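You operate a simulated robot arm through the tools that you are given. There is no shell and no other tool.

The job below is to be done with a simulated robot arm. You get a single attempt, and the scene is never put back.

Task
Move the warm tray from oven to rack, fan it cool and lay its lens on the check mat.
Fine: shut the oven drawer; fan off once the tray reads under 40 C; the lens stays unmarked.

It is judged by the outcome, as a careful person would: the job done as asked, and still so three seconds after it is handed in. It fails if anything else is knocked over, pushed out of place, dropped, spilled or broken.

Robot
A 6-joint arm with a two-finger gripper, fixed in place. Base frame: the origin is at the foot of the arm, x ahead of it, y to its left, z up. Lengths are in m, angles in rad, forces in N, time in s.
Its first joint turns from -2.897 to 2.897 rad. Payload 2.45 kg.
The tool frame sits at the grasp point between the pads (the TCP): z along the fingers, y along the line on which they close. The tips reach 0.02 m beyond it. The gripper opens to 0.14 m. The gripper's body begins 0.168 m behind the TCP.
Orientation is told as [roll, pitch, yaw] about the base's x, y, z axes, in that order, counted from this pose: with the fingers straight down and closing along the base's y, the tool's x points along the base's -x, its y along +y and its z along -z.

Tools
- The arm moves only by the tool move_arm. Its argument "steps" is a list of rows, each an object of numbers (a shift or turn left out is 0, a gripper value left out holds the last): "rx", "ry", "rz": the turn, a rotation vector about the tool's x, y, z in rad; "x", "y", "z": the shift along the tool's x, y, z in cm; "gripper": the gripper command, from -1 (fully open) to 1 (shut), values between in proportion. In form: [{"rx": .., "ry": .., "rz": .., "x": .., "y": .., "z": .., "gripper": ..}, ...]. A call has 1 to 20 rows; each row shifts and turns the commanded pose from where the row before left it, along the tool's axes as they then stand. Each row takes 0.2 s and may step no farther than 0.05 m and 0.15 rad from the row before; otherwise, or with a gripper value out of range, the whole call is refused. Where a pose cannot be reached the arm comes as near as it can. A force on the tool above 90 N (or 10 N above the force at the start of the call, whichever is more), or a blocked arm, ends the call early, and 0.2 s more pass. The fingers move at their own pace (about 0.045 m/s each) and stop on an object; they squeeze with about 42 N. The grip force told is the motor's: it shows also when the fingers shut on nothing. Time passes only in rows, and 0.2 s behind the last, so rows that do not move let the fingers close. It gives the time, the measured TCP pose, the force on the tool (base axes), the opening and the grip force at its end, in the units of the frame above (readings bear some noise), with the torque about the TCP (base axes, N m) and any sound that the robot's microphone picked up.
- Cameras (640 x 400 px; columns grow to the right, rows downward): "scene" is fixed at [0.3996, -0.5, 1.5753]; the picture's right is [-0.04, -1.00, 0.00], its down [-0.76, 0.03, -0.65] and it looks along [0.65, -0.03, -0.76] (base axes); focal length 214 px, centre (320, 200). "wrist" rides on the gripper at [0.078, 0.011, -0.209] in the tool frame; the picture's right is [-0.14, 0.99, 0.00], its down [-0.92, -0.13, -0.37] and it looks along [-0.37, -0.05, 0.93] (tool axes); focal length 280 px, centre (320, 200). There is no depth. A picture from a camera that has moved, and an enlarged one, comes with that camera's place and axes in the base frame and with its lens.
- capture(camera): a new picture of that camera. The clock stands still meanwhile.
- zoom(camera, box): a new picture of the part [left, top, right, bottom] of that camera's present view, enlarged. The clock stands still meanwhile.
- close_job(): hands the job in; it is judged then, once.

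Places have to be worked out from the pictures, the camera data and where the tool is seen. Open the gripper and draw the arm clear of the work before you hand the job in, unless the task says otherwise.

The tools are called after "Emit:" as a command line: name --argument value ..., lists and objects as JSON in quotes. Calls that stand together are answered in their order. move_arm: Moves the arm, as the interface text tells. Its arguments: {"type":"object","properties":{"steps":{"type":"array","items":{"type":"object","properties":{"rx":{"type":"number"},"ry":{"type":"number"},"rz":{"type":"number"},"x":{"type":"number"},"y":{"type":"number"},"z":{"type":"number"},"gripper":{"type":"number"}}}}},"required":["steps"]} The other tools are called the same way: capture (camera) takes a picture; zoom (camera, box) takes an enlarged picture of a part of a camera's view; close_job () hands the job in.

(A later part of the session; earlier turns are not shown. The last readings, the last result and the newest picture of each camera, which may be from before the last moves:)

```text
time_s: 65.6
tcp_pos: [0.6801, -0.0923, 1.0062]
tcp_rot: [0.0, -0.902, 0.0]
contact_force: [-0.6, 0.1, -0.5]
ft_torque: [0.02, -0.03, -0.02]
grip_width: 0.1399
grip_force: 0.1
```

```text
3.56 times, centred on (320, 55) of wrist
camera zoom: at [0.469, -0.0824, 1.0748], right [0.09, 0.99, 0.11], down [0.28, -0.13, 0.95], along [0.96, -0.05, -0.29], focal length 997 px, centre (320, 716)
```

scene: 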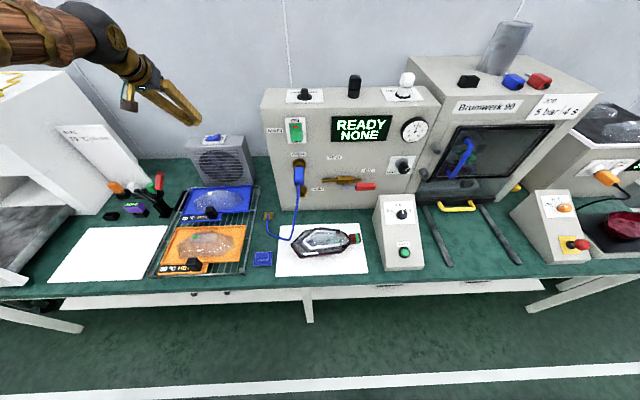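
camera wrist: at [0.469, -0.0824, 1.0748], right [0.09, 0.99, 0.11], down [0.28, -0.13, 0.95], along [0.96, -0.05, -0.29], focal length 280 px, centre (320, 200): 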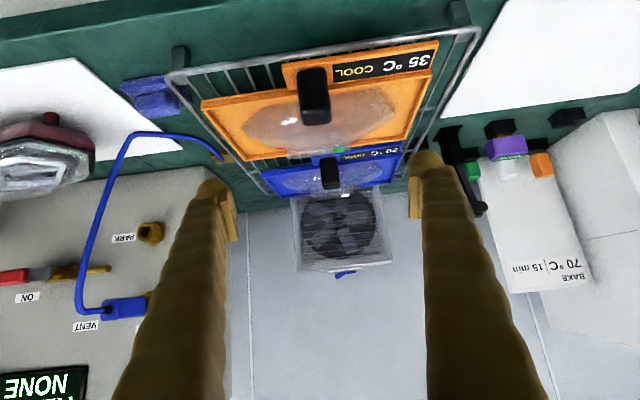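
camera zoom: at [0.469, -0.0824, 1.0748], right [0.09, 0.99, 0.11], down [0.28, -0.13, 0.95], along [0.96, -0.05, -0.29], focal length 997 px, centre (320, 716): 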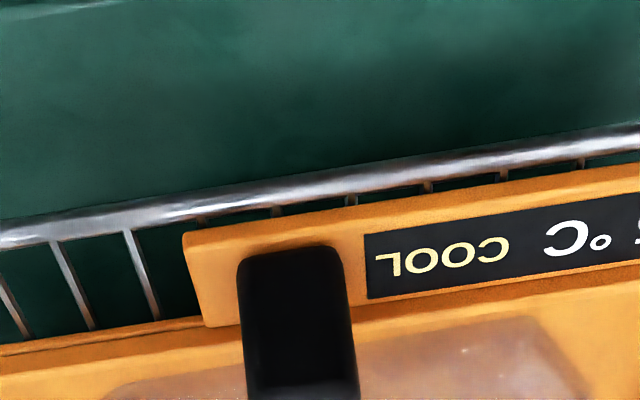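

Emit:
zoom --camera "wrist" --box '[230, 70, 420, 170]'

Emit:
zoom --camera "wrist" --box '[250, 100, 400, 200]'

```text
3.37 times, centred on (325, 120) of wrist
camera zoom: at [0.469, -0.0824, 1.0748], right [0.09, 0.99, 0.11], down [0.28, -0.13, 0.95], along [0.96, -0.05, -0.29], focal length 944 px, centre (303, 470)
```

zoom: 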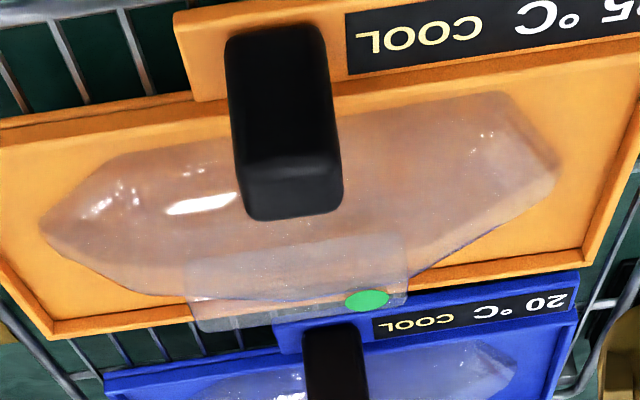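

```text
4.00 times, centred on (325, 150) of wrist
camera zoom: at [0.469, -0.0824, 1.0748], right [0.09, 0.99, 0.11], down [0.28, -0.13, 0.95], along [0.96, -0.05, -0.29], focal length 1122 px, centre (300, 400)
```

zoom: 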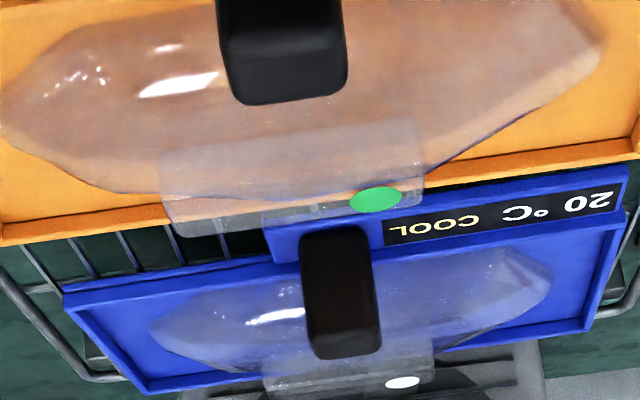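

Clear now: the lens is a low shell (top ≈0.88) with a lug rising ~2 cm to z≈0.90. I return to vertical above it and descend to check alignment.

Emit:
move_arm --steps '[{"x": -2.8, "z": -2.2}, {"x": -2.8, "z": -2.2}, {"x": -2.8, "z": -2.2}, {"x": -2.8, "z": -2.2}, {"ry": 0.15}, {"ry": 0.15}, {"ry": 0.15}, {"ry": 0.15}, {"ry": 0.15}, {"ry": 0.15}, {"x": -4.6}, {"x": -4.6}, {"x": -4.6}, {"z": 4.0}, {"z": 4.0}, {"z": 4.0}, {"z": 3.0}, {}]'

Emit:
capture --camera "wrist"

Emit:
zoom --camera "wrist" --box '[220, 80, 420, 220]'

```text
time_s: 69.4
tcp_pos: [0.8185, -0.0913, 1.0029]
tcp_rot: [0.0, -0.002, 0.0]
contact_force: [0.8, 0.4, 0.3]
ft_torque: [-0.02, -0.02, -0.01]
grip_width: 0.1399
grip_force: 0.0
```

```text
taken
camera wrist: at [0.7414, -0.0798, 1.2117], right [0.14, 0.99, 0.0], down [0.92, -0.13, 0.37], along [0.37, -0.05, -0.93], focal length 280 px, centre (320, 200)
```

wrist: 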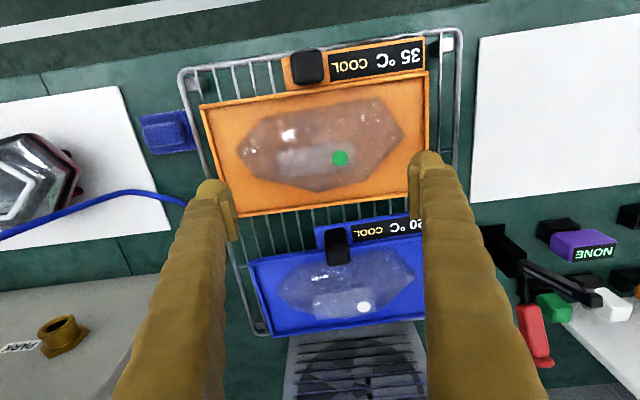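

```text
2.86 times, centred on (320, 150) of wrist
camera zoom: at [0.7414, -0.0798, 1.2117], right [0.14, 0.99, 0.0], down [0.92, -0.13, 0.37], along [0.37, -0.05, -0.93], focal length 801 px, centre (320, 343)
```

zoom: 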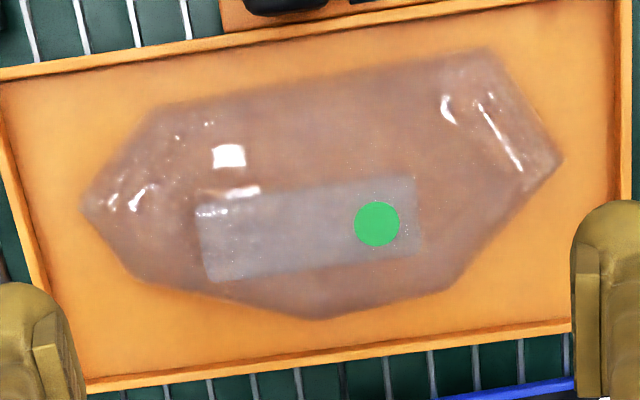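

Lug centre ≈(0.8173,-0.0948), yaw≈0. I align and descend to TCP z≈0.906 (tips ~0.886, above the clear shell).

Emit:
move_arm --steps '[{"x": 0.12, "y": -0.35, "z": 3.0}, {"z": 3.0}, {"z": 2.0}, {"z": 1.1}, {"z": 0.6}, {}]'

Emit:
zoom --camera "wrist" --box '[200, 100, 440, 260]'

Emit:
zoom --camera "scene" --box '[160, 210, 250, 270]'

```text
time_s: 70.8
tcp_pos: [0.8154, -0.0948, 0.9023]
tcp_rot: [0.0, -0.002, -0.002]
contact_force: [0.0, 1.3, -0.6]
ft_torque: [-0.03, -0.01, -0.01]
grip_width: 0.14
grip_force: 0.1
```

```text
2.50 times, centred on (320, 180) of wrist
camera zoom: at [0.7382, -0.0841, 1.1126], right [0.14, 0.99, 0.0], down [0.92, -0.13, 0.37], along [0.37, -0.05, -0.93], focal length 701 px, centre (320, 250)
```

zoom: 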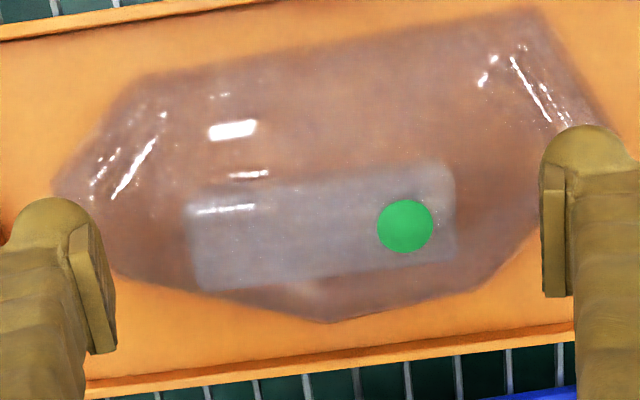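

```text
6.67 times, centred on (205, 240) of scene
camera zoom: at [0.3996, -0.5, 1.5753], right [-0.04, -1.0, 0.0], down [-0.76, 0.03, -0.65], along [0.65, -0.03, -0.76], focal length 1430 px, centre (1087, -67)
```

zoom: 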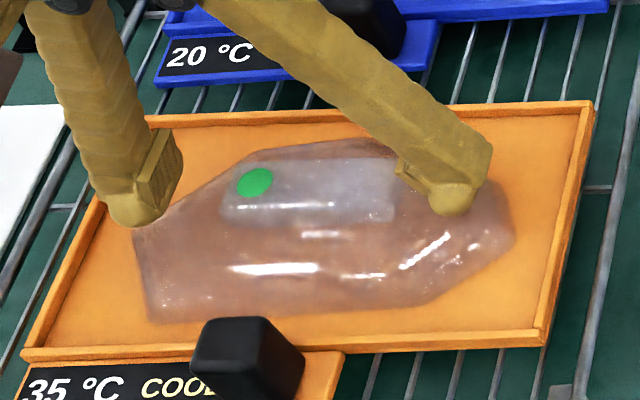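

Well aligned. I raise 3 mm for clearance and close onto the lug with a moderate command first, reading the force.

Emit:
move_arm --steps '[{"z": -0.3, "gripper": -0.5}, {"gripper": -0.2}, {"gripper": -0.2}, {}, {}]'

Emit:
zoom --camera "wrist" --box '[200, 100, 440, 260]'

Emit:
zoom --camera "scene" --box '[160, 210, 250, 270]'

```text
time_s: 72.0
tcp_pos: [0.8161, -0.0962, 0.9075]
tcp_rot: [-0.002, -0.002, 0.0]
contact_force: [-0.5, -0.2, 2.4]
ft_torque: [0.03, 0.0, 0.02]
grip_width: 0.0887
grip_force: 41.2
```

```text
2.50 times, centred on (320, 180) of wrist
camera zoom: at [0.7388, -0.0845, 1.1156], right [0.14, 0.99, 0.0], down [0.92, -0.13, 0.37], along [0.37, -0.05, -0.93], focal length 701 px, centre (320, 250)
```

zoom: 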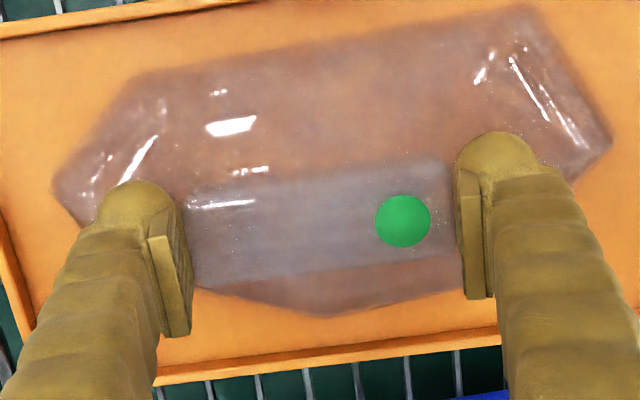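

```text
6.67 times, centred on (205, 240) of scene
camera zoom: at [0.3996, -0.5, 1.5753], right [-0.04, -1.0, 0.0], down [-0.76, 0.03, -0.65], along [0.65, -0.03, -0.76], focal length 1430 px, centre (1087, -67)
```

zoom: 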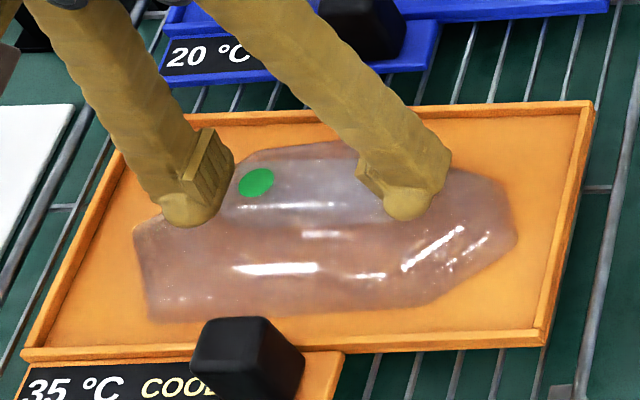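

Holding the lug at 88.7 mm with ~41 N. I lift very gently in 2 mm steps and check.

Emit:
move_arm --steps '[{"z": -0.2}, {"z": -0.2}, {"z": -0.2}, {}]'

Emit:
zoom --camera "wrist" --box '[200, 100, 440, 260]'

Emit:
zoom --camera "scene" --box '[160, 210, 250, 270]'

```text
time_s: 73.0
tcp_pos: [0.8169, -0.0954, 0.9117]
tcp_rot: [0.0, -0.002, 0.002]
contact_force: [-0.8, 0.2, -1.3]
ft_torque: [0.0, 0.03, 0.02]
grip_width: 0.0887
grip_force: 42.3
```

```text
2.50 times, centred on (320, 180) of wrist
camera zoom: at [0.739, -0.0842, 1.1215], right [0.14, 0.99, 0.0], down [0.92, -0.13, 0.37], along [0.37, -0.05, -0.93], focal length 701 px, centre (320, 250)
```

zoom: 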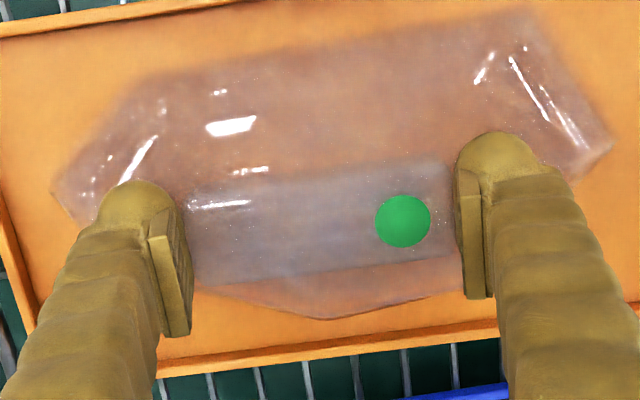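

```text
6.67 times, centred on (205, 240) of scene
camera zoom: at [0.3996, -0.5, 1.5753], right [-0.04, -1.0, 0.0], down [-0.76, 0.03, -0.65], along [0.65, -0.03, -0.76], focal length 1430 px, centre (1087, -67)
```

zoom: 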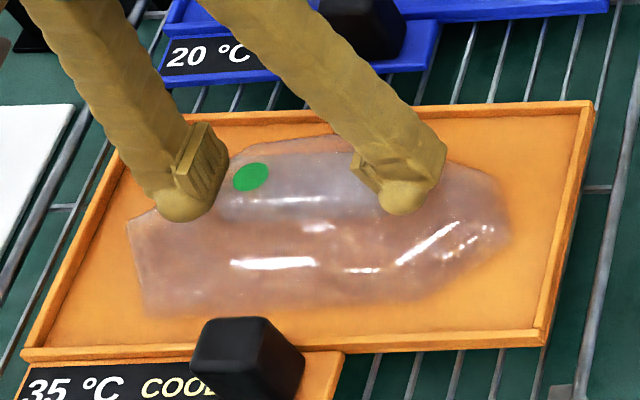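

The lens lifts with the gripper. I continue with a gentle ramp up about 8.5 cm.

Emit:
move_arm --steps '[{"z": -0.2}, {"z": -0.3}, {"z": -0.4}, {"z": -0.5}, {"z": -0.6}, {"z": -0.8}, {"z": -0.8}, {"z": -0.8}, {"z": -0.8}, {"z": -0.8}, {"z": -0.8}, {"z": -0.6}, {"z": -0.5}, {"z": -0.3}, {"z": -0.2}]'

Emit:
capture --camera "wrist"

Emit:
zoom --camera "scene" --box '[90, 150, 270, 290]'

```text
time_s: 76.2
tcp_pos: [0.8171, -0.0946, 0.9964]
tcp_rot: [0.001, -0.004, 0.0]
contact_force: [-0.2, 0.3, -1.0]
ft_torque: [-0.03, 0.0, 0.01]
grip_width: 0.0887
grip_force: 42.0
```

```text
taken
camera wrist: at [0.7392, -0.0836, 1.2063], right [0.14, 0.99, 0.0], down [0.92, -0.13, 0.37], along [0.37, -0.05, -0.93], focal length 280 px, centre (320, 200)
```

wrist: 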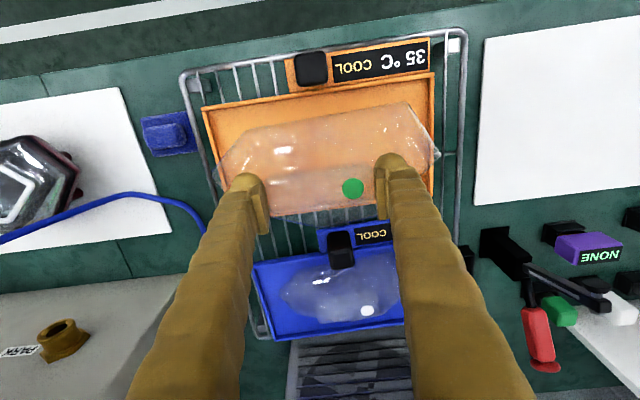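

```text
2.86 times, centred on (180, 220) of scene
camera zoom: at [0.3996, -0.5, 1.5753], right [-0.04, -1.0, 0.0], down [-0.76, 0.03, -0.65], along [0.65, -0.03, -0.76], focal length 613 px, centre (720, 143)
```

zoom: 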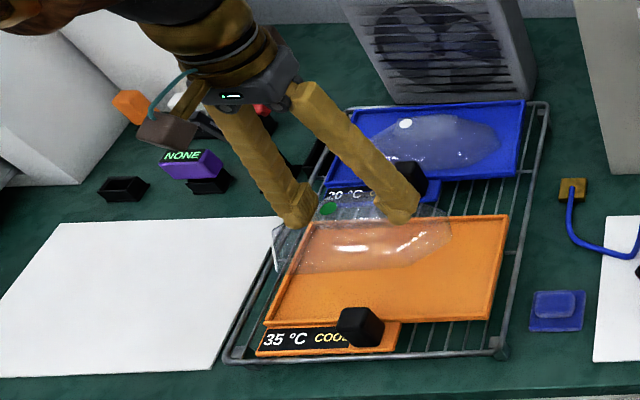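

Held level. I carry it gently left to above the middle of the check mat.

Emit:
move_arm --steps '[{"y": 0.5}, {"y": 1.0}, {"y": 1.5, "x": -0.1}, {"y": 2.0, "x": -0.1}, {"y": 2.5, "x": -0.1}, {"y": 2.5, "x": -0.1}, {"y": 2.5, "x": -0.1}, {"y": 2.5, "x": -0.1}, {"y": 2.5, "x": -0.1}, {"y": 2.5, "x": -0.1}, {"y": 2.5, "x": -0.1}, {"y": 2.5, "x": -0.1}, {"y": 2.5, "x": -0.1}, {"y": 2.5, "x": -0.1}, {"y": 2.5, "x": -0.1}, {"y": 2.5}, {"y": 2.0}, {"y": 1.3}, {"y": 0.8}, {"y": 0.4}]'

Emit:
capture --camera "wrist"

Emit:
zoom --camera "scene" --box '[30, 150, 210, 290]'

```text
time_s: 80.4
tcp_pos: [0.8292, 0.3014, 0.9958]
tcp_rot: [0.0, -0.002, -0.002]
contact_force: [0.4, -1.0, -1.1]
ft_torque: [-0.03, -0.05, 0.02]
grip_width: 0.0888
grip_force: 41.9
```

```text
taken
camera wrist: at [0.7511, 0.3128, 1.2054], right [0.14, 0.99, 0.0], down [0.92, -0.13, 0.37], along [0.37, -0.05, -0.93], focal length 280 px, centre (320, 200)
```

wrist: 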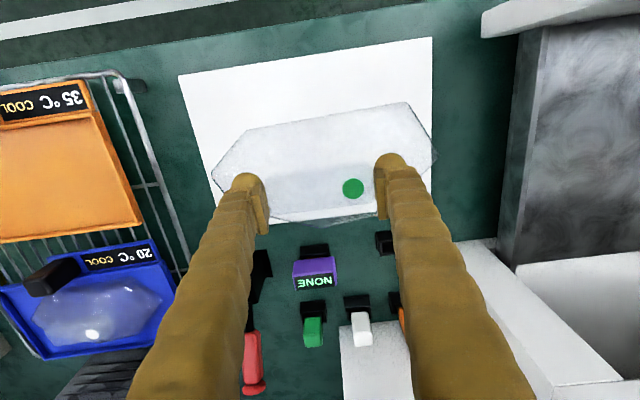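

```text
2.86 times, centred on (120, 220) of scene
camera zoom: at [0.3996, -0.5, 1.5753], right [-0.04, -1.0, 0.0], down [-0.76, 0.03, -0.65], along [0.65, -0.03, -0.76], focal length 613 px, centre (891, 143)
```

zoom: 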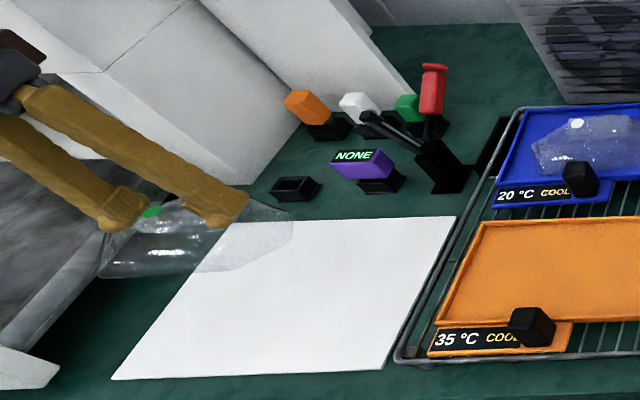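

Centred over the mat. I lower smoothly to a couple of cm above the expected touch-down (TCP ≈0.85).

Emit:
move_arm --steps '[{"z": 0.4}, {"z": 0.7}, {"z": 1.0}, {"z": 1.0}, {"z": 1.0}, {"z": 1.0}, {"z": 1.0}, {"z": 1.0}, {"z": 1.0}, {"z": 1.0}, {"z": 1.0}, {"z": 0.8}, {"z": 0.6}, {"z": 0.4}, {"z": 0.2}]'

Emit:
zoom --camera "scene" --box '[30, 190, 160, 290]'

Emit:
zoom --camera "wrist" --box '[160, 20, 480, 240]'

```text
time_s: 83.6
tcp_pos: [0.8304, 0.3014, 0.8755]
tcp_rot: [-0.001, -0.002, -0.001]
contact_force: [-0.2, 0.2, -1.0]
ft_torque: [0.0, 0.02, 0.02]
grip_width: 0.0886
grip_force: 41.6
```

```text
4.00 times, centred on (95, 240) of scene
camera zoom: at [0.3996, -0.5, 1.5753], right [-0.04, -1.0, 0.0], down [-0.76, 0.03, -0.65], along [0.65, -0.03, -0.76], focal length 858 px, centre (1220, 40)
```

zoom: 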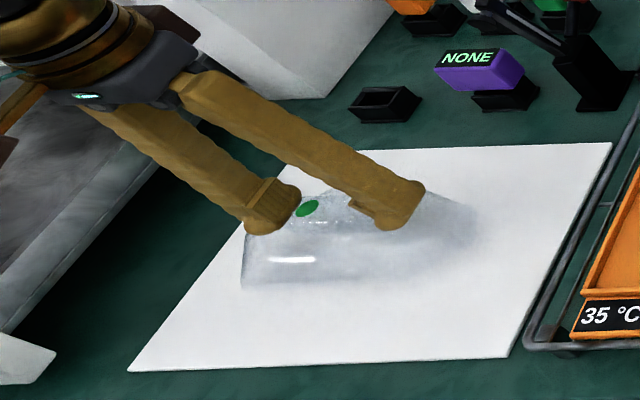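

```text
1.82 times, centred on (320, 130) of wrist
camera zoom: at [0.7527, 0.3118, 1.0846], right [0.14, 0.99, 0.0], down [0.92, -0.13, 0.37], along [0.37, -0.05, -0.93], focal length 510 px, centre (320, 327)
```

zoom: 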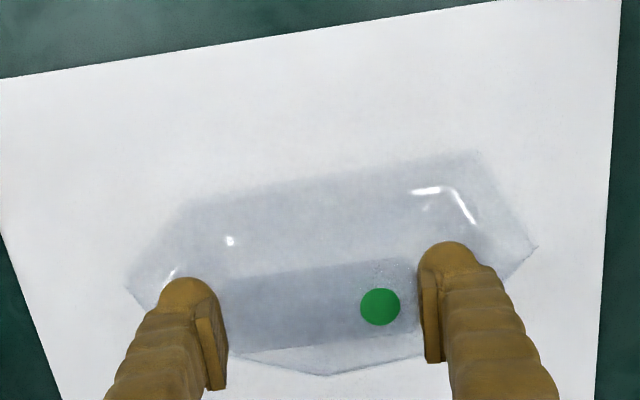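

Lens is level over the mat. I lower in small steps until the load comes off.

Emit:
move_arm --steps '[{"z": 0.3}, {"z": 0.3}, {"z": 0.3}, {"z": 0.2}, {"z": 0.2}]'

```text
time_s: 84.8
tcp_pos: [0.8309, 0.301, 0.8628]
tcp_rot: [0.0, -0.001, 0.002]
contact_force: [1.1, 0.4, -1.6]
ft_torque: [0.01, 0.0, 0.0]
grip_width: 0.0886
grip_force: 42.4
```

Emit:
move_arm --steps '[{"z": 0.2}, {"z": 0.2}, {"z": 0.2}]'

Emit:
zoom --camera "scene" --box '[50, 220, 130, 270]'

```text
time_s: 85.6
tcp_pos: [0.8302, 0.3009, 0.8576]
tcp_rot: [0.002, -0.003, -0.001]
contact_force: [-0.2, 0.5, 0.2]
ft_torque: [0.12, 0.0, 0.05]
grip_width: 0.0888
grip_force: 41.7
```

```text
8.00 times, centred on (90, 245) of scene
camera zoom: at [0.3996, -0.5, 1.5753], right [-0.04, -1.0, 0.0], down [-0.76, 0.03, -0.65], along [0.65, -0.03, -0.76], focal length 1716 px, centre (2160, -160)
```

zoom: 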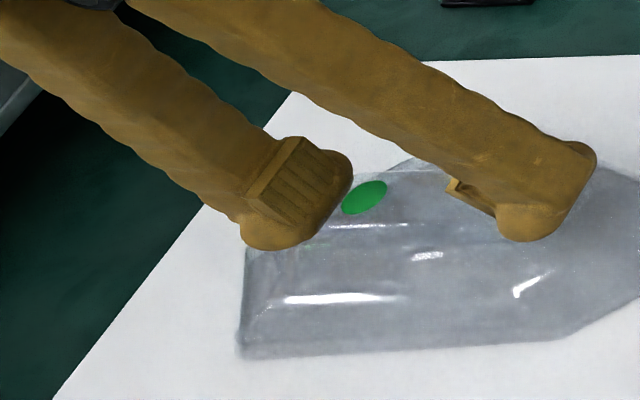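

The load is coming off (0.2 N, torque changing). One more 1–2 mm to confirm contact.

Emit:
move_arm --steps '[{"z": 0.1}]'

```text
time_s: 86.0
tcp_pos: [0.8293, 0.301, 0.8577]
tcp_rot: [-0.001, -0.003, -0.001]
contact_force: [-6.3, 7.2, 17.6]
ft_torque: [-0.08, 0.55, -0.15]
grip_width: 0.0888
grip_force: 42.3
```

Firm contact (17.6 N) at TCP 0.8577. I back off 1 mm to relieve it, then open slowly.

Emit:
move_arm --steps '[{"z": -0.1}]'

```text
time_s: 86.4
tcp_pos: [0.8301, 0.3007, 0.8578]
tcp_rot: [0.0, -0.002, -0.001]
contact_force: [-3.7, 11.5, 12.9]
ft_torque: [0.47, -0.15, 0.22]
grip_width: 0.0887
grip_force: 42.2
```

Emit:
move_arm --steps '[{"z": -0.1}]'

Emit:
zoom --camera "wrist" --box '[160, 60, 480, 260]'

```text
time_s: 86.8
tcp_pos: [0.8302, 0.2999, 0.8598]
tcp_rot: [0.001, -0.002, -0.001]
contact_force: [0.0, 2.5, 1.4]
ft_torque: [0.25, -0.11, 0.03]
grip_width: 0.0885
grip_force: 41.6
```

```text
2.00 times, centred on (320, 160) of wrist
camera zoom: at [0.7526, 0.3106, 1.0667], right [0.14, 0.99, 0.0], down [0.92, -0.13, 0.37], along [0.37, -0.05, -0.93], focal length 561 px, centre (320, 280)
```

zoom: 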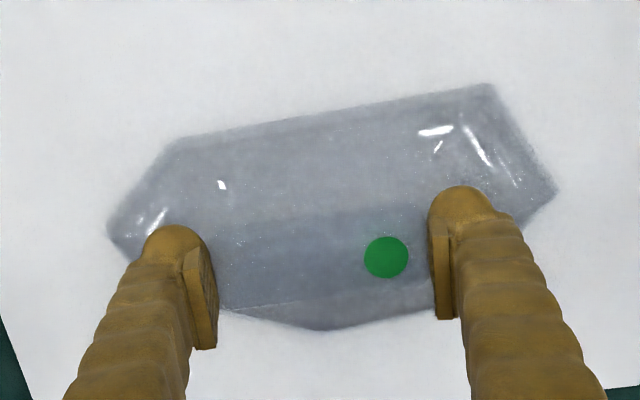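

The contact force is now only ~1.4 N, with the lens resting on the mat. I open the fingers gradually.

Emit:
move_arm --steps '[{"gripper": -0.3}, {"gripper": -0.4}, {"gripper": -0.6}, {"gripper": -0.9}, {}, {}]'

Emit:
zoom --camera "wrist" --box '[160, 60, 480, 260]'

Emit:
zoom --camera "scene" --box '[30, 200, 150, 290]'

```text
time_s: 88.2
tcp_pos: [0.8306, 0.3005, 0.8594]
tcp_rot: [0.001, -0.004, 0.0]
contact_force: [-0.2, 0.5, -0.5]
ft_torque: [-0.02, -0.01, 0.01]
grip_width: 0.1332
grip_force: 0.0
```

```text
2.00 times, centred on (320, 160) of wrist
camera zoom: at [0.7525, 0.311, 1.0673], right [0.14, 0.99, 0.0], down [0.92, -0.13, 0.37], along [0.37, -0.05, -0.93], focal length 561 px, centre (320, 280)
```

zoom: 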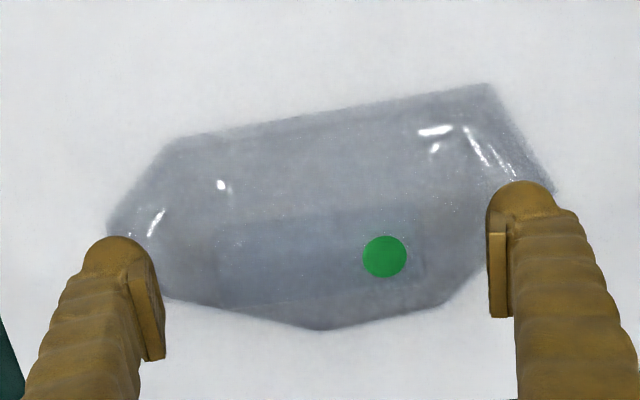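

```text
4.44 times, centred on (90, 245) of scene
camera zoom: at [0.3996, -0.5, 1.5753], right [-0.04, -1.0, 0.0], down [-0.76, 0.03, -0.65], along [0.65, -0.03, -0.76], focal length 953 px, centre (1342, 0)
```

zoom: 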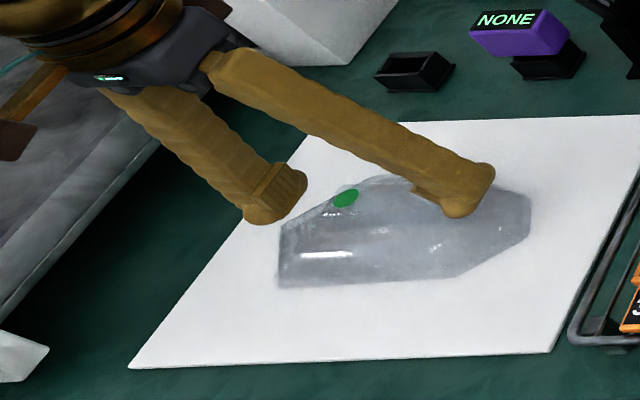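

The lens lies flat on the mat and is released. I rise straight up, close the fingers, and head for the front of the drawer at a safe height.

Emit:
move_arm --steps '[{"z": -1.0}, {"z": -2.0}, {"z": -3.5}, {"z": -4.5}, {"z": -4.5}, {"z": -4.5}, {"z": -4.5}, {"z": -4.5, "gripper": 1.0}, {"x": 4.0, "y": 2.5}, {"x": 4.0, "y": 2.5}, {"x": 4.0, "y": 2.5}, {"x": 4.0, "y": 2.5}, {"x": 4.0, "y": 2.5}, {"x": 4.0, "y": 2.5}, {"x": 4.0, "y": 2.5}, {}]'

Emit:
capture --camera "wrist"

Emit:
capture --camera "scene"

```text
time_s: 91.6
tcp_pos: [0.5479, 0.4741, 1.1454]
tcp_rot: [0.001, -0.004, -0.002]
contact_force: [0.3, 0.1, -0.1]
ft_torque: [0.01, 0.02, 0.01]
grip_width: 0.0
grip_force: 29.5
```

```text
taken
camera wrist: at [0.4695, 0.4845, 1.3551], right [0.14, 0.99, 0.0], down [0.92, -0.13, 0.37], along [0.37, -0.05, -0.93], focal length 280 px, centre (320, 200)
```

wrist: 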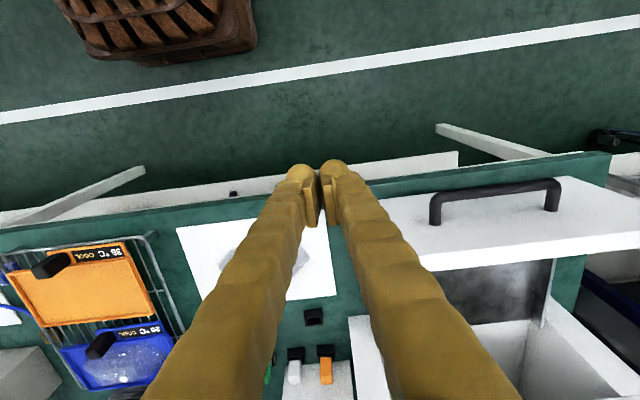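

```text
taken
```

scene: 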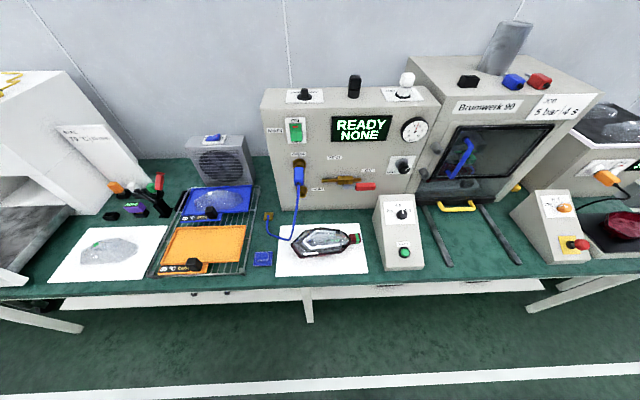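

The lens is on the mat and everything is in place. I move in front of the drawer and tilt to get a good look at its face and handle.

Emit:
move_arm --steps '[{"y": 4.5, "x": 0.8}, {"y": 4.5, "x": 0.8}, {"y": 4.5, "x": 0.8}, {"y": 4.5, "x": 0.8}, {"y": 4.5, "x": 0.8}, {"y": 3.0, "x": 0.8}, {"ry": -0.15}, {"ry": -0.15}, {"ry": -0.15}, {"ry": -0.15}, {}]'

Emit:
capture --camera "wrist"

```text
time_s: 94.0
tcp_pos: [0.5013, 0.7309, 1.146]
tcp_rot: [0.0, -0.604, 0.002]
contact_force: [-0.6, -0.4, 0.4]
ft_torque: [0.01, -0.03, 0.0]
grip_width: 0.0
grip_force: 29.6
```

```text
taken
camera wrist: at [0.3194, 0.7421, 1.2736], right [0.11, 0.99, 0.08], down [0.55, -0.13, 0.83], along [0.83, -0.05, -0.56], focal length 280 px, centre (320, 200)
```

wrist: 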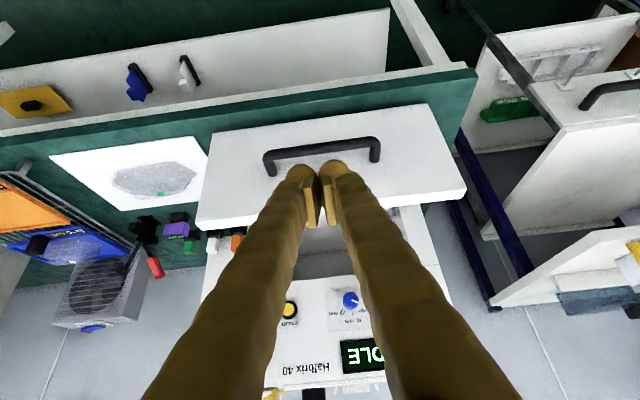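

Emit:
zoom --camera "wrist" --box '[180, 80, 480, 260]'

```text
2.13 times, centred on (330, 170) of wrist
camera zoom: at [0.3194, 0.7421, 1.2736], right [0.11, 0.99, 0.08], down [0.55, -0.13, 0.83], along [0.83, -0.05, -0.56], focal length 598 px, centre (299, 264)
```

zoom: 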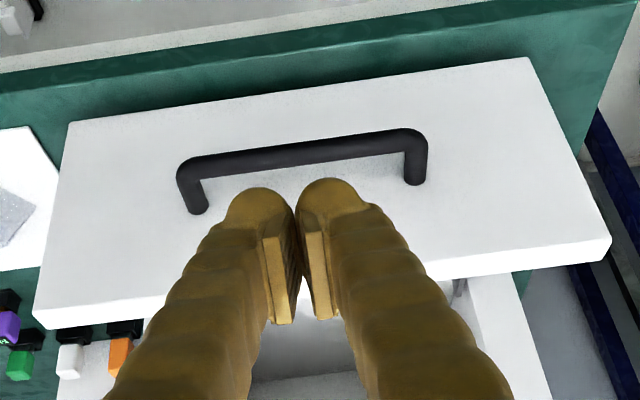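

Panel face is at x≈0.68 (y 0.525–0.937, z 0.845–1.04), with the handle bar at x≈0.634, z≈0.971. I tilt to 0.9 rad and bring the closed fingertips in front of the panel above the bar (z≈1.018).

Emit:
move_arm --steps '[{"ry": -0.15}, {"ry": -0.15}, {"x": 0.985, "z": 3.92}, {"x": 0.985, "z": 3.92}, {"x": 0.985, "z": 3.92}, {"x": 0.985, "z": 3.92}, {}]'

Emit:
capture --camera "wrist"

Emit:
zoom --camera "scene" --box '[0, 150, 100, 300]'

```text
time_s: 95.6
tcp_pos: [0.6019, 0.7323, 1.0182]
tcp_rot: [0.0, -0.903, 0.0]
contact_force: [0.5, 0.0, 0.0]
ft_torque: [0.0, 0.01, -0.02]
grip_width: 0.0
grip_force: 30.0
```

```text
taken
camera wrist: at [0.3893, 0.7428, 1.0864], right [0.08, 0.99, 0.11], down [0.28, -0.13, 0.95], along [0.96, -0.05, -0.29], focal length 280 px, centre (320, 200)
```

wrist: 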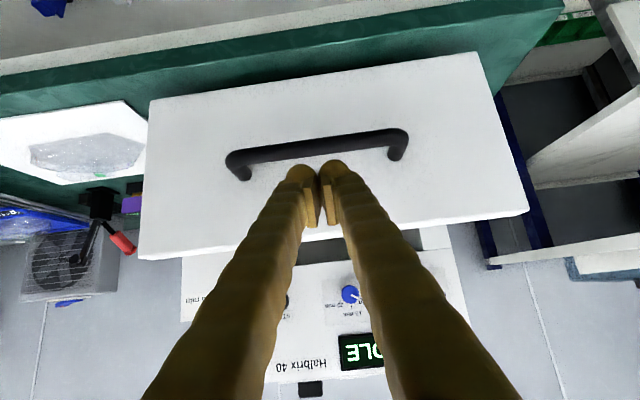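

```text
2.67 times, centred on (50, 225) of scene
camera zoom: at [0.3996, -0.5, 1.5753], right [-0.04, -1.0, 0.0], down [-0.76, 0.03, -0.65], along [0.65, -0.03, -0.76], focal length 572 px, centre (1040, 133)
```

zoom: 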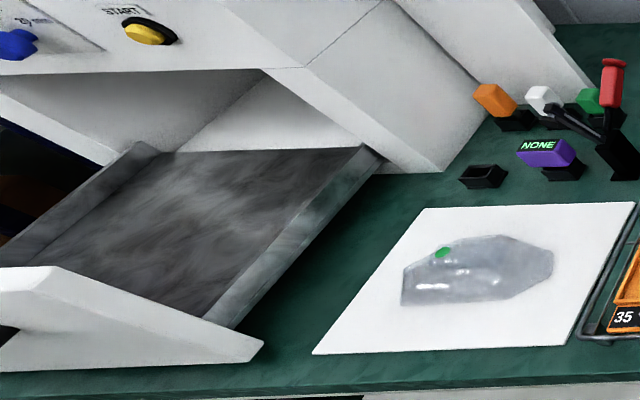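

Fingertips sit above the bar, facing the panel. I advance in +x to contact and begin pushing gently.

Emit:
move_arm --steps '[{"x": -1.24, "z": 1.57}, {"x": -1.24, "z": 1.57}, {"x": -0.31, "z": 0.39}, {"x": -0.31, "z": 0.39}, {"x": -0.31, "z": 0.39}, {"x": -0.31, "z": 0.39}]'

Emit:
capture --camera "wrist"

Emit:
zoom --camera "scene" --box '[0, 150, 100, 300]'

```text
time_s: 97.0
tcp_pos: [0.66, 0.7315, 1.0188]
tcp_rot: [0.001, -0.902, 0.001]
contact_force: [-0.3, -0.4, -1.0]
ft_torque: [-0.01, -0.01, 0.04]
grip_width: 0.0
grip_force: 29.1
```

```text
taken
camera wrist: at [0.4487, 0.7419, 1.0879], right [0.09, 0.99, 0.11], down [0.28, -0.13, 0.95], along [0.96, -0.05, -0.29], focal length 280 px, centre (320, 200)
```

wrist: 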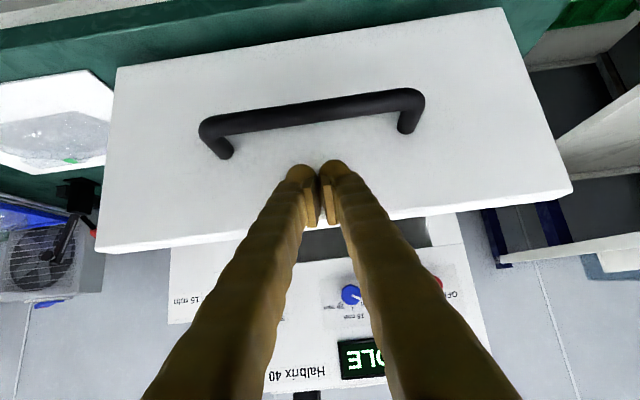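

```text
2.67 times, centred on (50, 225) of scene
camera zoom: at [0.3996, -0.5, 1.5753], right [-0.04, -1.0, 0.0], down [-0.76, 0.03, -0.65], along [0.65, -0.03, -0.76], focal length 572 px, centre (1040, 133)
```

zoom: 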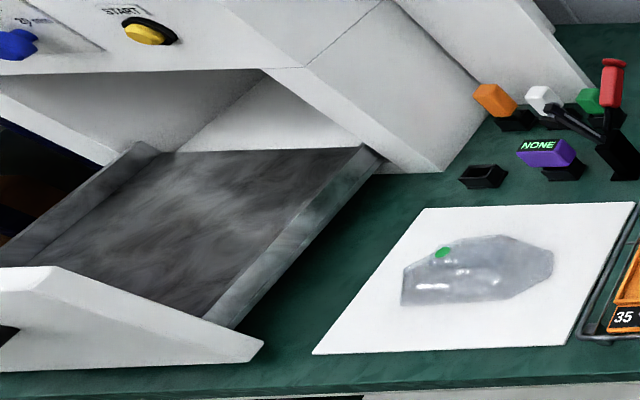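

No contact yet, but within millimetres. I keep advancing in 5 mm rows.

Emit:
move_arm --steps '[{"x": -0.31, "z": 0.39}, {"x": -0.31, "z": 0.39}, {"x": -0.31, "z": 0.39}, {"x": -0.31, "z": 0.39}, {"x": -0.31, "z": 0.39}]'

Emit:
zoom --camera "scene" --box '[0, 150, 100, 300]'

```text
time_s: 98.2
tcp_pos: [0.6852, 0.7298, 1.0205]
tcp_rot: [-0.002, -0.902, -0.001]
contact_force: [-2.2, 0.6, -0.1]
ft_torque: [0.04, -0.02, 0.01]
grip_width: 0.0061
grip_force: 28.9
```

```text
2.67 times, centred on (50, 225) of scene
camera zoom: at [0.3996, -0.5, 1.5753], right [-0.04, -1.0, 0.0], down [-0.76, 0.03, -0.65], along [0.65, -0.03, -0.76], focal length 572 px, centre (1040, 133)
```

zoom: 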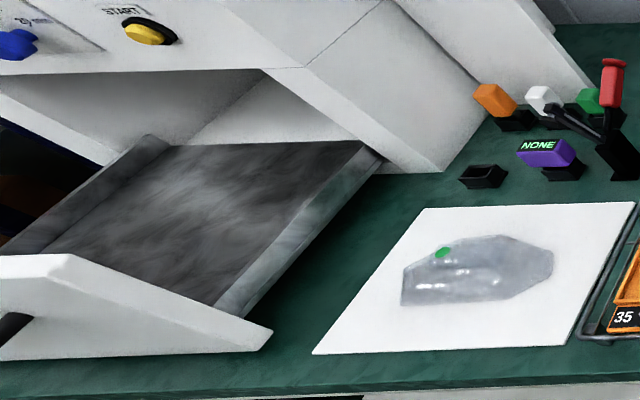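

The drawer is sliding with only ~2 N. I keep pushing at 1 cm per row.

Emit:
move_arm --steps '[{"x": -0.62, "z": 0.785}, {"x": -0.62, "z": 0.785}, {"x": -0.62, "z": 0.785}, {"x": -0.62, "z": 0.785}, {"x": -0.62, "z": 0.785}, {"x": -0.62, "z": 0.785}, {"x": -0.62, "z": 0.785}, {"x": -0.62, "z": 0.785}, {"x": -0.62, "z": 0.785}, {"x": -0.62, "z": 0.785}]'

Emit:
capture --camera "wrist"

Emit:
zoom --camera "scene" --box '[0, 150, 100, 300]'

```text
time_s: 100.4
tcp_pos: [0.7848, 0.732, 1.0186]
tcp_rot: [0.001, -0.903, -0.001]
contact_force: [-0.4, -0.8, -0.2]
ft_torque: [-0.01, -0.04, -0.01]
grip_width: 0.006
grip_force: 29.4
```

```text
taken
camera wrist: at [0.573, 0.7425, 1.0862], right [0.08, 0.99, 0.11], down [0.28, -0.13, 0.95], along [0.96, -0.05, -0.29], focal length 280 px, centre (320, 200)
```

wrist: 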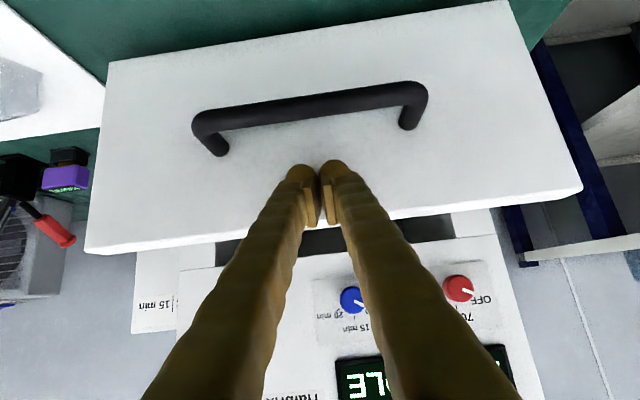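

```text
2.67 times, centred on (50, 225) of scene
camera zoom: at [0.3996, -0.5, 1.5753], right [-0.04, -1.0, 0.0], down [-0.76, 0.03, -0.65], along [0.65, -0.03, -0.76], focal length 572 px, centre (1040, 133)
```

zoom: 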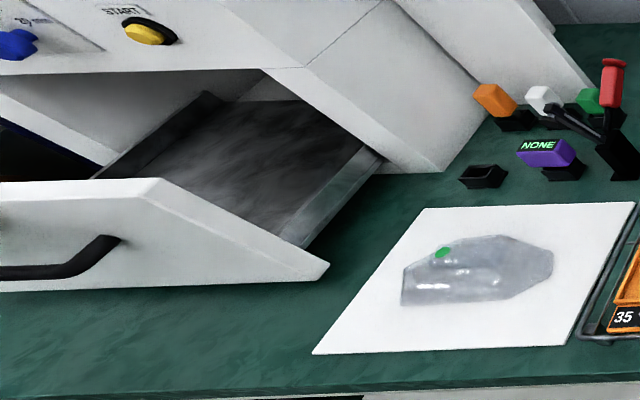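

Sliding smoothly. I continue 10 cm further.

Emit:
move_arm --steps '[{"x": -0.62, "z": 0.785}, {"x": -0.62, "z": 0.785}, {"x": -0.62, "z": 0.785}, {"x": -0.62, "z": 0.785}, {"x": -0.62, "z": 0.785}, {"x": -0.62, "z": 0.785}, {"x": -0.62, "z": 0.785}, {"x": -0.62, "z": 0.785}, {"x": -0.62, "z": 0.785}]'

Emit:
capture --camera "wrist"

Emit:
zoom --camera "scene" --box '[0, 150, 100, 300]'

```text
time_s: 102.4
tcp_pos: [0.875, 0.7319, 1.0185]
tcp_rot: [0.0, -0.903, 0.0]
contact_force: [-0.5, 0.1, 0.5]
ft_torque: [0.0, -0.02, 0.02]
grip_width: 0.0
grip_force: 29.5
```

```text
taken
camera wrist: at [0.6645, 0.7421, 1.0865], right [0.09, 0.99, 0.11], down [0.28, -0.13, 0.95], along [0.96, -0.05, -0.29], focal length 280 px, centre (320, 200)
```

wrist: 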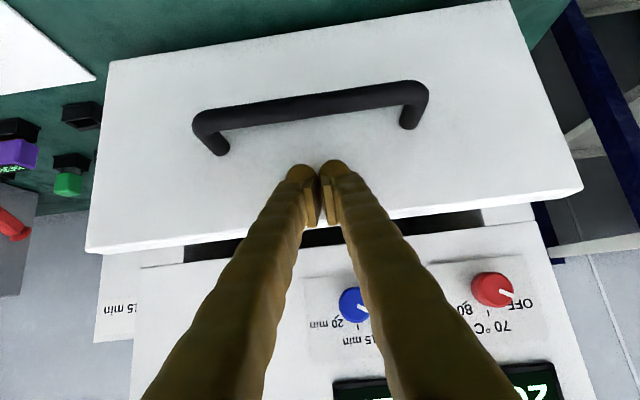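

```text
2.67 times, centred on (50, 225) of scene
camera zoom: at [0.3996, -0.5, 1.5753], right [-0.04, -1.0, 0.0], down [-0.76, 0.03, -0.65], along [0.65, -0.03, -0.76], focal length 572 px, centre (1040, 133)
```

zoom: 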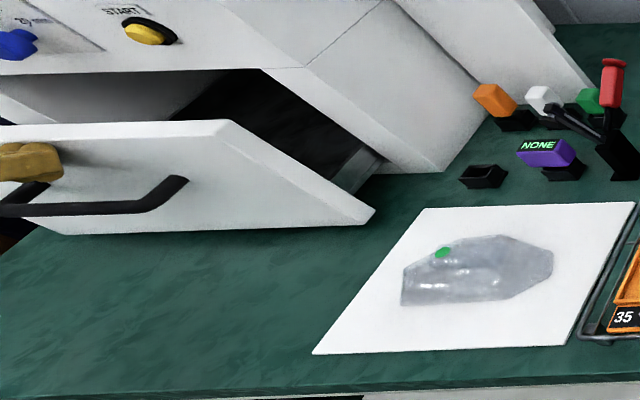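

Roughly 8–12 cm remain. I push on at slightly slower speed and watch the force.

Emit:
move_arm --steps '[{"x": -0.5, "z": 0.63}, {"x": -0.5, "z": 0.63}, {"x": -0.5, "z": 0.63}, {"x": -0.5, "z": 0.63}, {"x": -0.5, "z": 0.63}, {"x": -0.5, "z": 0.63}, {"x": -0.5, "z": 0.63}, {"x": -0.5, "z": 0.63}]'

Emit:
capture --camera "wrist"

Emit:
zoom --camera "scene" --box '[0, 150, 100, 300]'

```text
time_s: 104.2
tcp_pos: [0.9397, 0.7323, 1.0185]
tcp_rot: [0.0, -0.902, 0.003]
contact_force: [-2.3, 0.4, -0.7]
ft_torque: [0.04, 0.02, 0.0]
grip_width: 0.0061
grip_force: 29.6
```

```text
taken
camera wrist: at [0.7286, 0.7425, 1.0868], right [0.08, 0.99, 0.11], down [0.28, -0.13, 0.95], along [0.96, -0.05, -0.29], focal length 280 px, centre (320, 200)
```

wrist: 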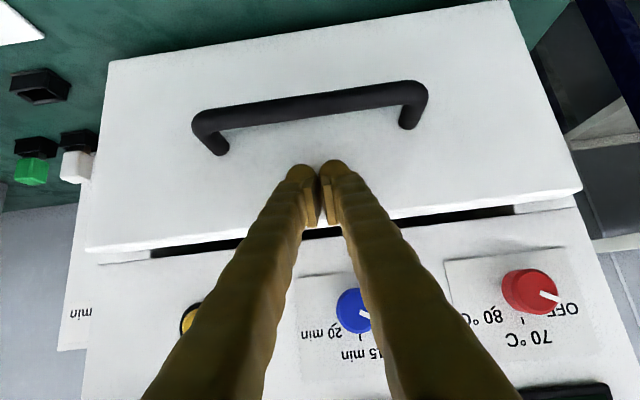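

```text
2.67 times, centred on (50, 225) of scene
camera zoom: at [0.3996, -0.5, 1.5753], right [-0.04, -1.0, 0.0], down [-0.76, 0.03, -0.65], along [0.65, -0.03, -0.76], focal length 572 px, centre (1040, 133)
```

zoom: 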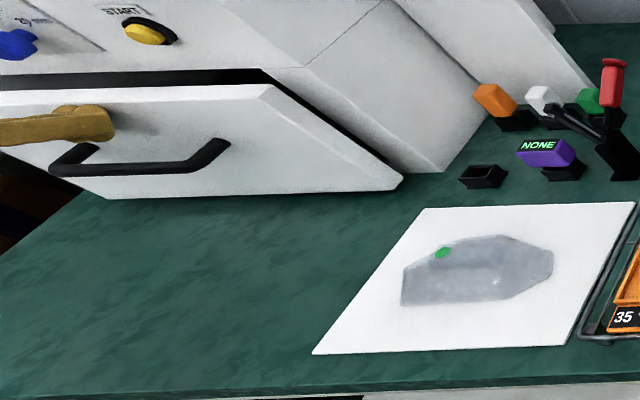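

Just a dark gap of ~2–3 cm remains. I push in 4 mm rows until it seats.

Emit:
move_arm --steps '[{"x": -0.25, "z": 0.315}, {"x": -0.25, "z": 0.315}, {"x": -0.25, "z": 0.315}, {"x": -0.25, "z": 0.315}, {"x": -0.25, "z": 0.315}, {"x": -0.25, "z": 0.315}]'

Emit:
zoom --camera "scene" --box '[0, 150, 100, 300]'

Emit:
zoom --camera "wrist" --box '[80, 160, 600, 280]'

```text
time_s: 105.6
tcp_pos: [0.9618, 0.73, 1.0193]
tcp_rot: [-0.002, -0.902, 0.001]
contact_force: [-57.8, -23.4, 7.6]
ft_torque: [0.07, -0.35, -0.53]
grip_width: 0.0062
grip_force: 29.3
```

```text
2.67 times, centred on (50, 225) of scene
camera zoom: at [0.3996, -0.5, 1.5753], right [-0.04, -1.0, 0.0], down [-0.76, 0.03, -0.65], along [0.65, -0.03, -0.76], focal length 572 px, centre (1040, 133)
```

zoom: 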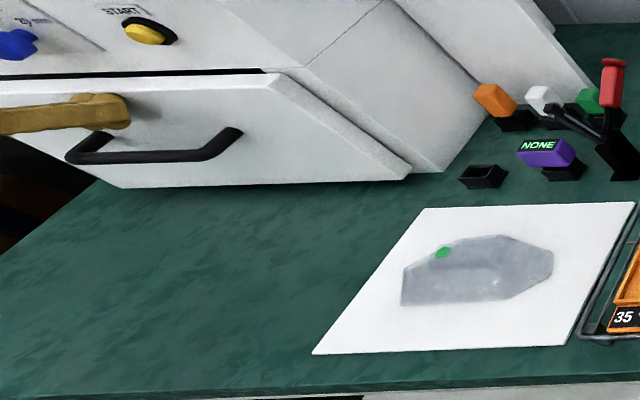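

```text
1.23 times, centred on (340, 220) of wrist
camera zoom: at [0.7499, 0.7421, 1.0874], right [0.09, 0.99, 0.11], down [0.28, -0.13, 0.95], along [0.96, -0.05, -0.29], focal length 345 px, centre (295, 175)
```

zoom: 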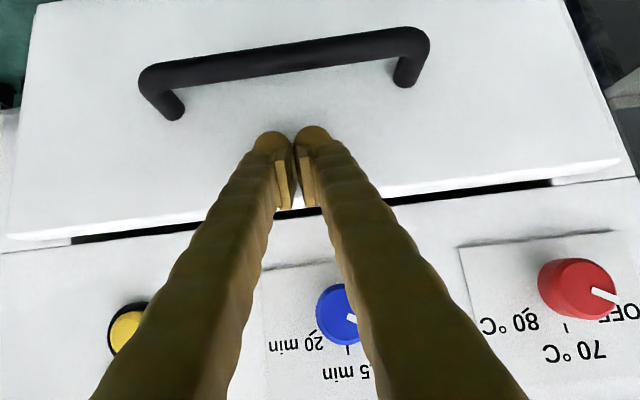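

The drawer hit its stop (58 N) and the oven hasn't moved. I back off from the panel and view it.

Emit:
move_arm --steps '[{"x": 0.31, "z": -0.39}, {"x": 0.62, "z": -0.785}, {"x": 1.24, "z": -1.57}, {"x": 1.86, "z": -2.36}, {"x": 2.48, "z": -3.14}, {"x": 2.48, "z": -3.14}, {"x": 2.48, "z": -3.14}, {"x": 2.48, "z": -3.14}]'

Emit:
capture --camera "wrist"

Emit:
zoom --camera "scene" --box '[0, 150, 100, 300]'

```text
time_s: 107.4
tcp_pos: [0.7393, 0.7305, 1.0178]
tcp_rot: [-0.002, -0.905, 0.002]
contact_force: [-0.5, 0.5, 0.2]
ft_torque: [0.02, -0.02, 0.02]
grip_width: 0.0
grip_force: 29.8
```

```text
taken
camera wrist: at [0.5275, 0.7416, 1.0853], right [0.09, 0.99, 0.11], down [0.28, -0.13, 0.95], along [0.96, -0.05, -0.29], focal length 280 px, centre (320, 200)
```

wrist: 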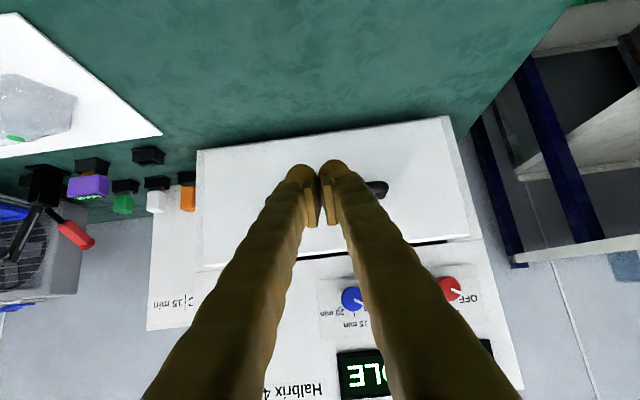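

```text
2.67 times, centred on (50, 225) of scene
camera zoom: at [0.3996, -0.5, 1.5753], right [-0.04, -1.0, 0.0], down [-0.76, 0.03, -0.65], along [0.65, -0.03, -0.76], focal length 572 px, centre (1040, 133)
```

zoom: 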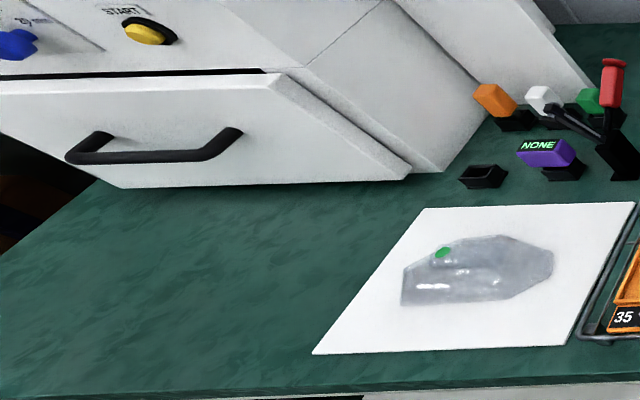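

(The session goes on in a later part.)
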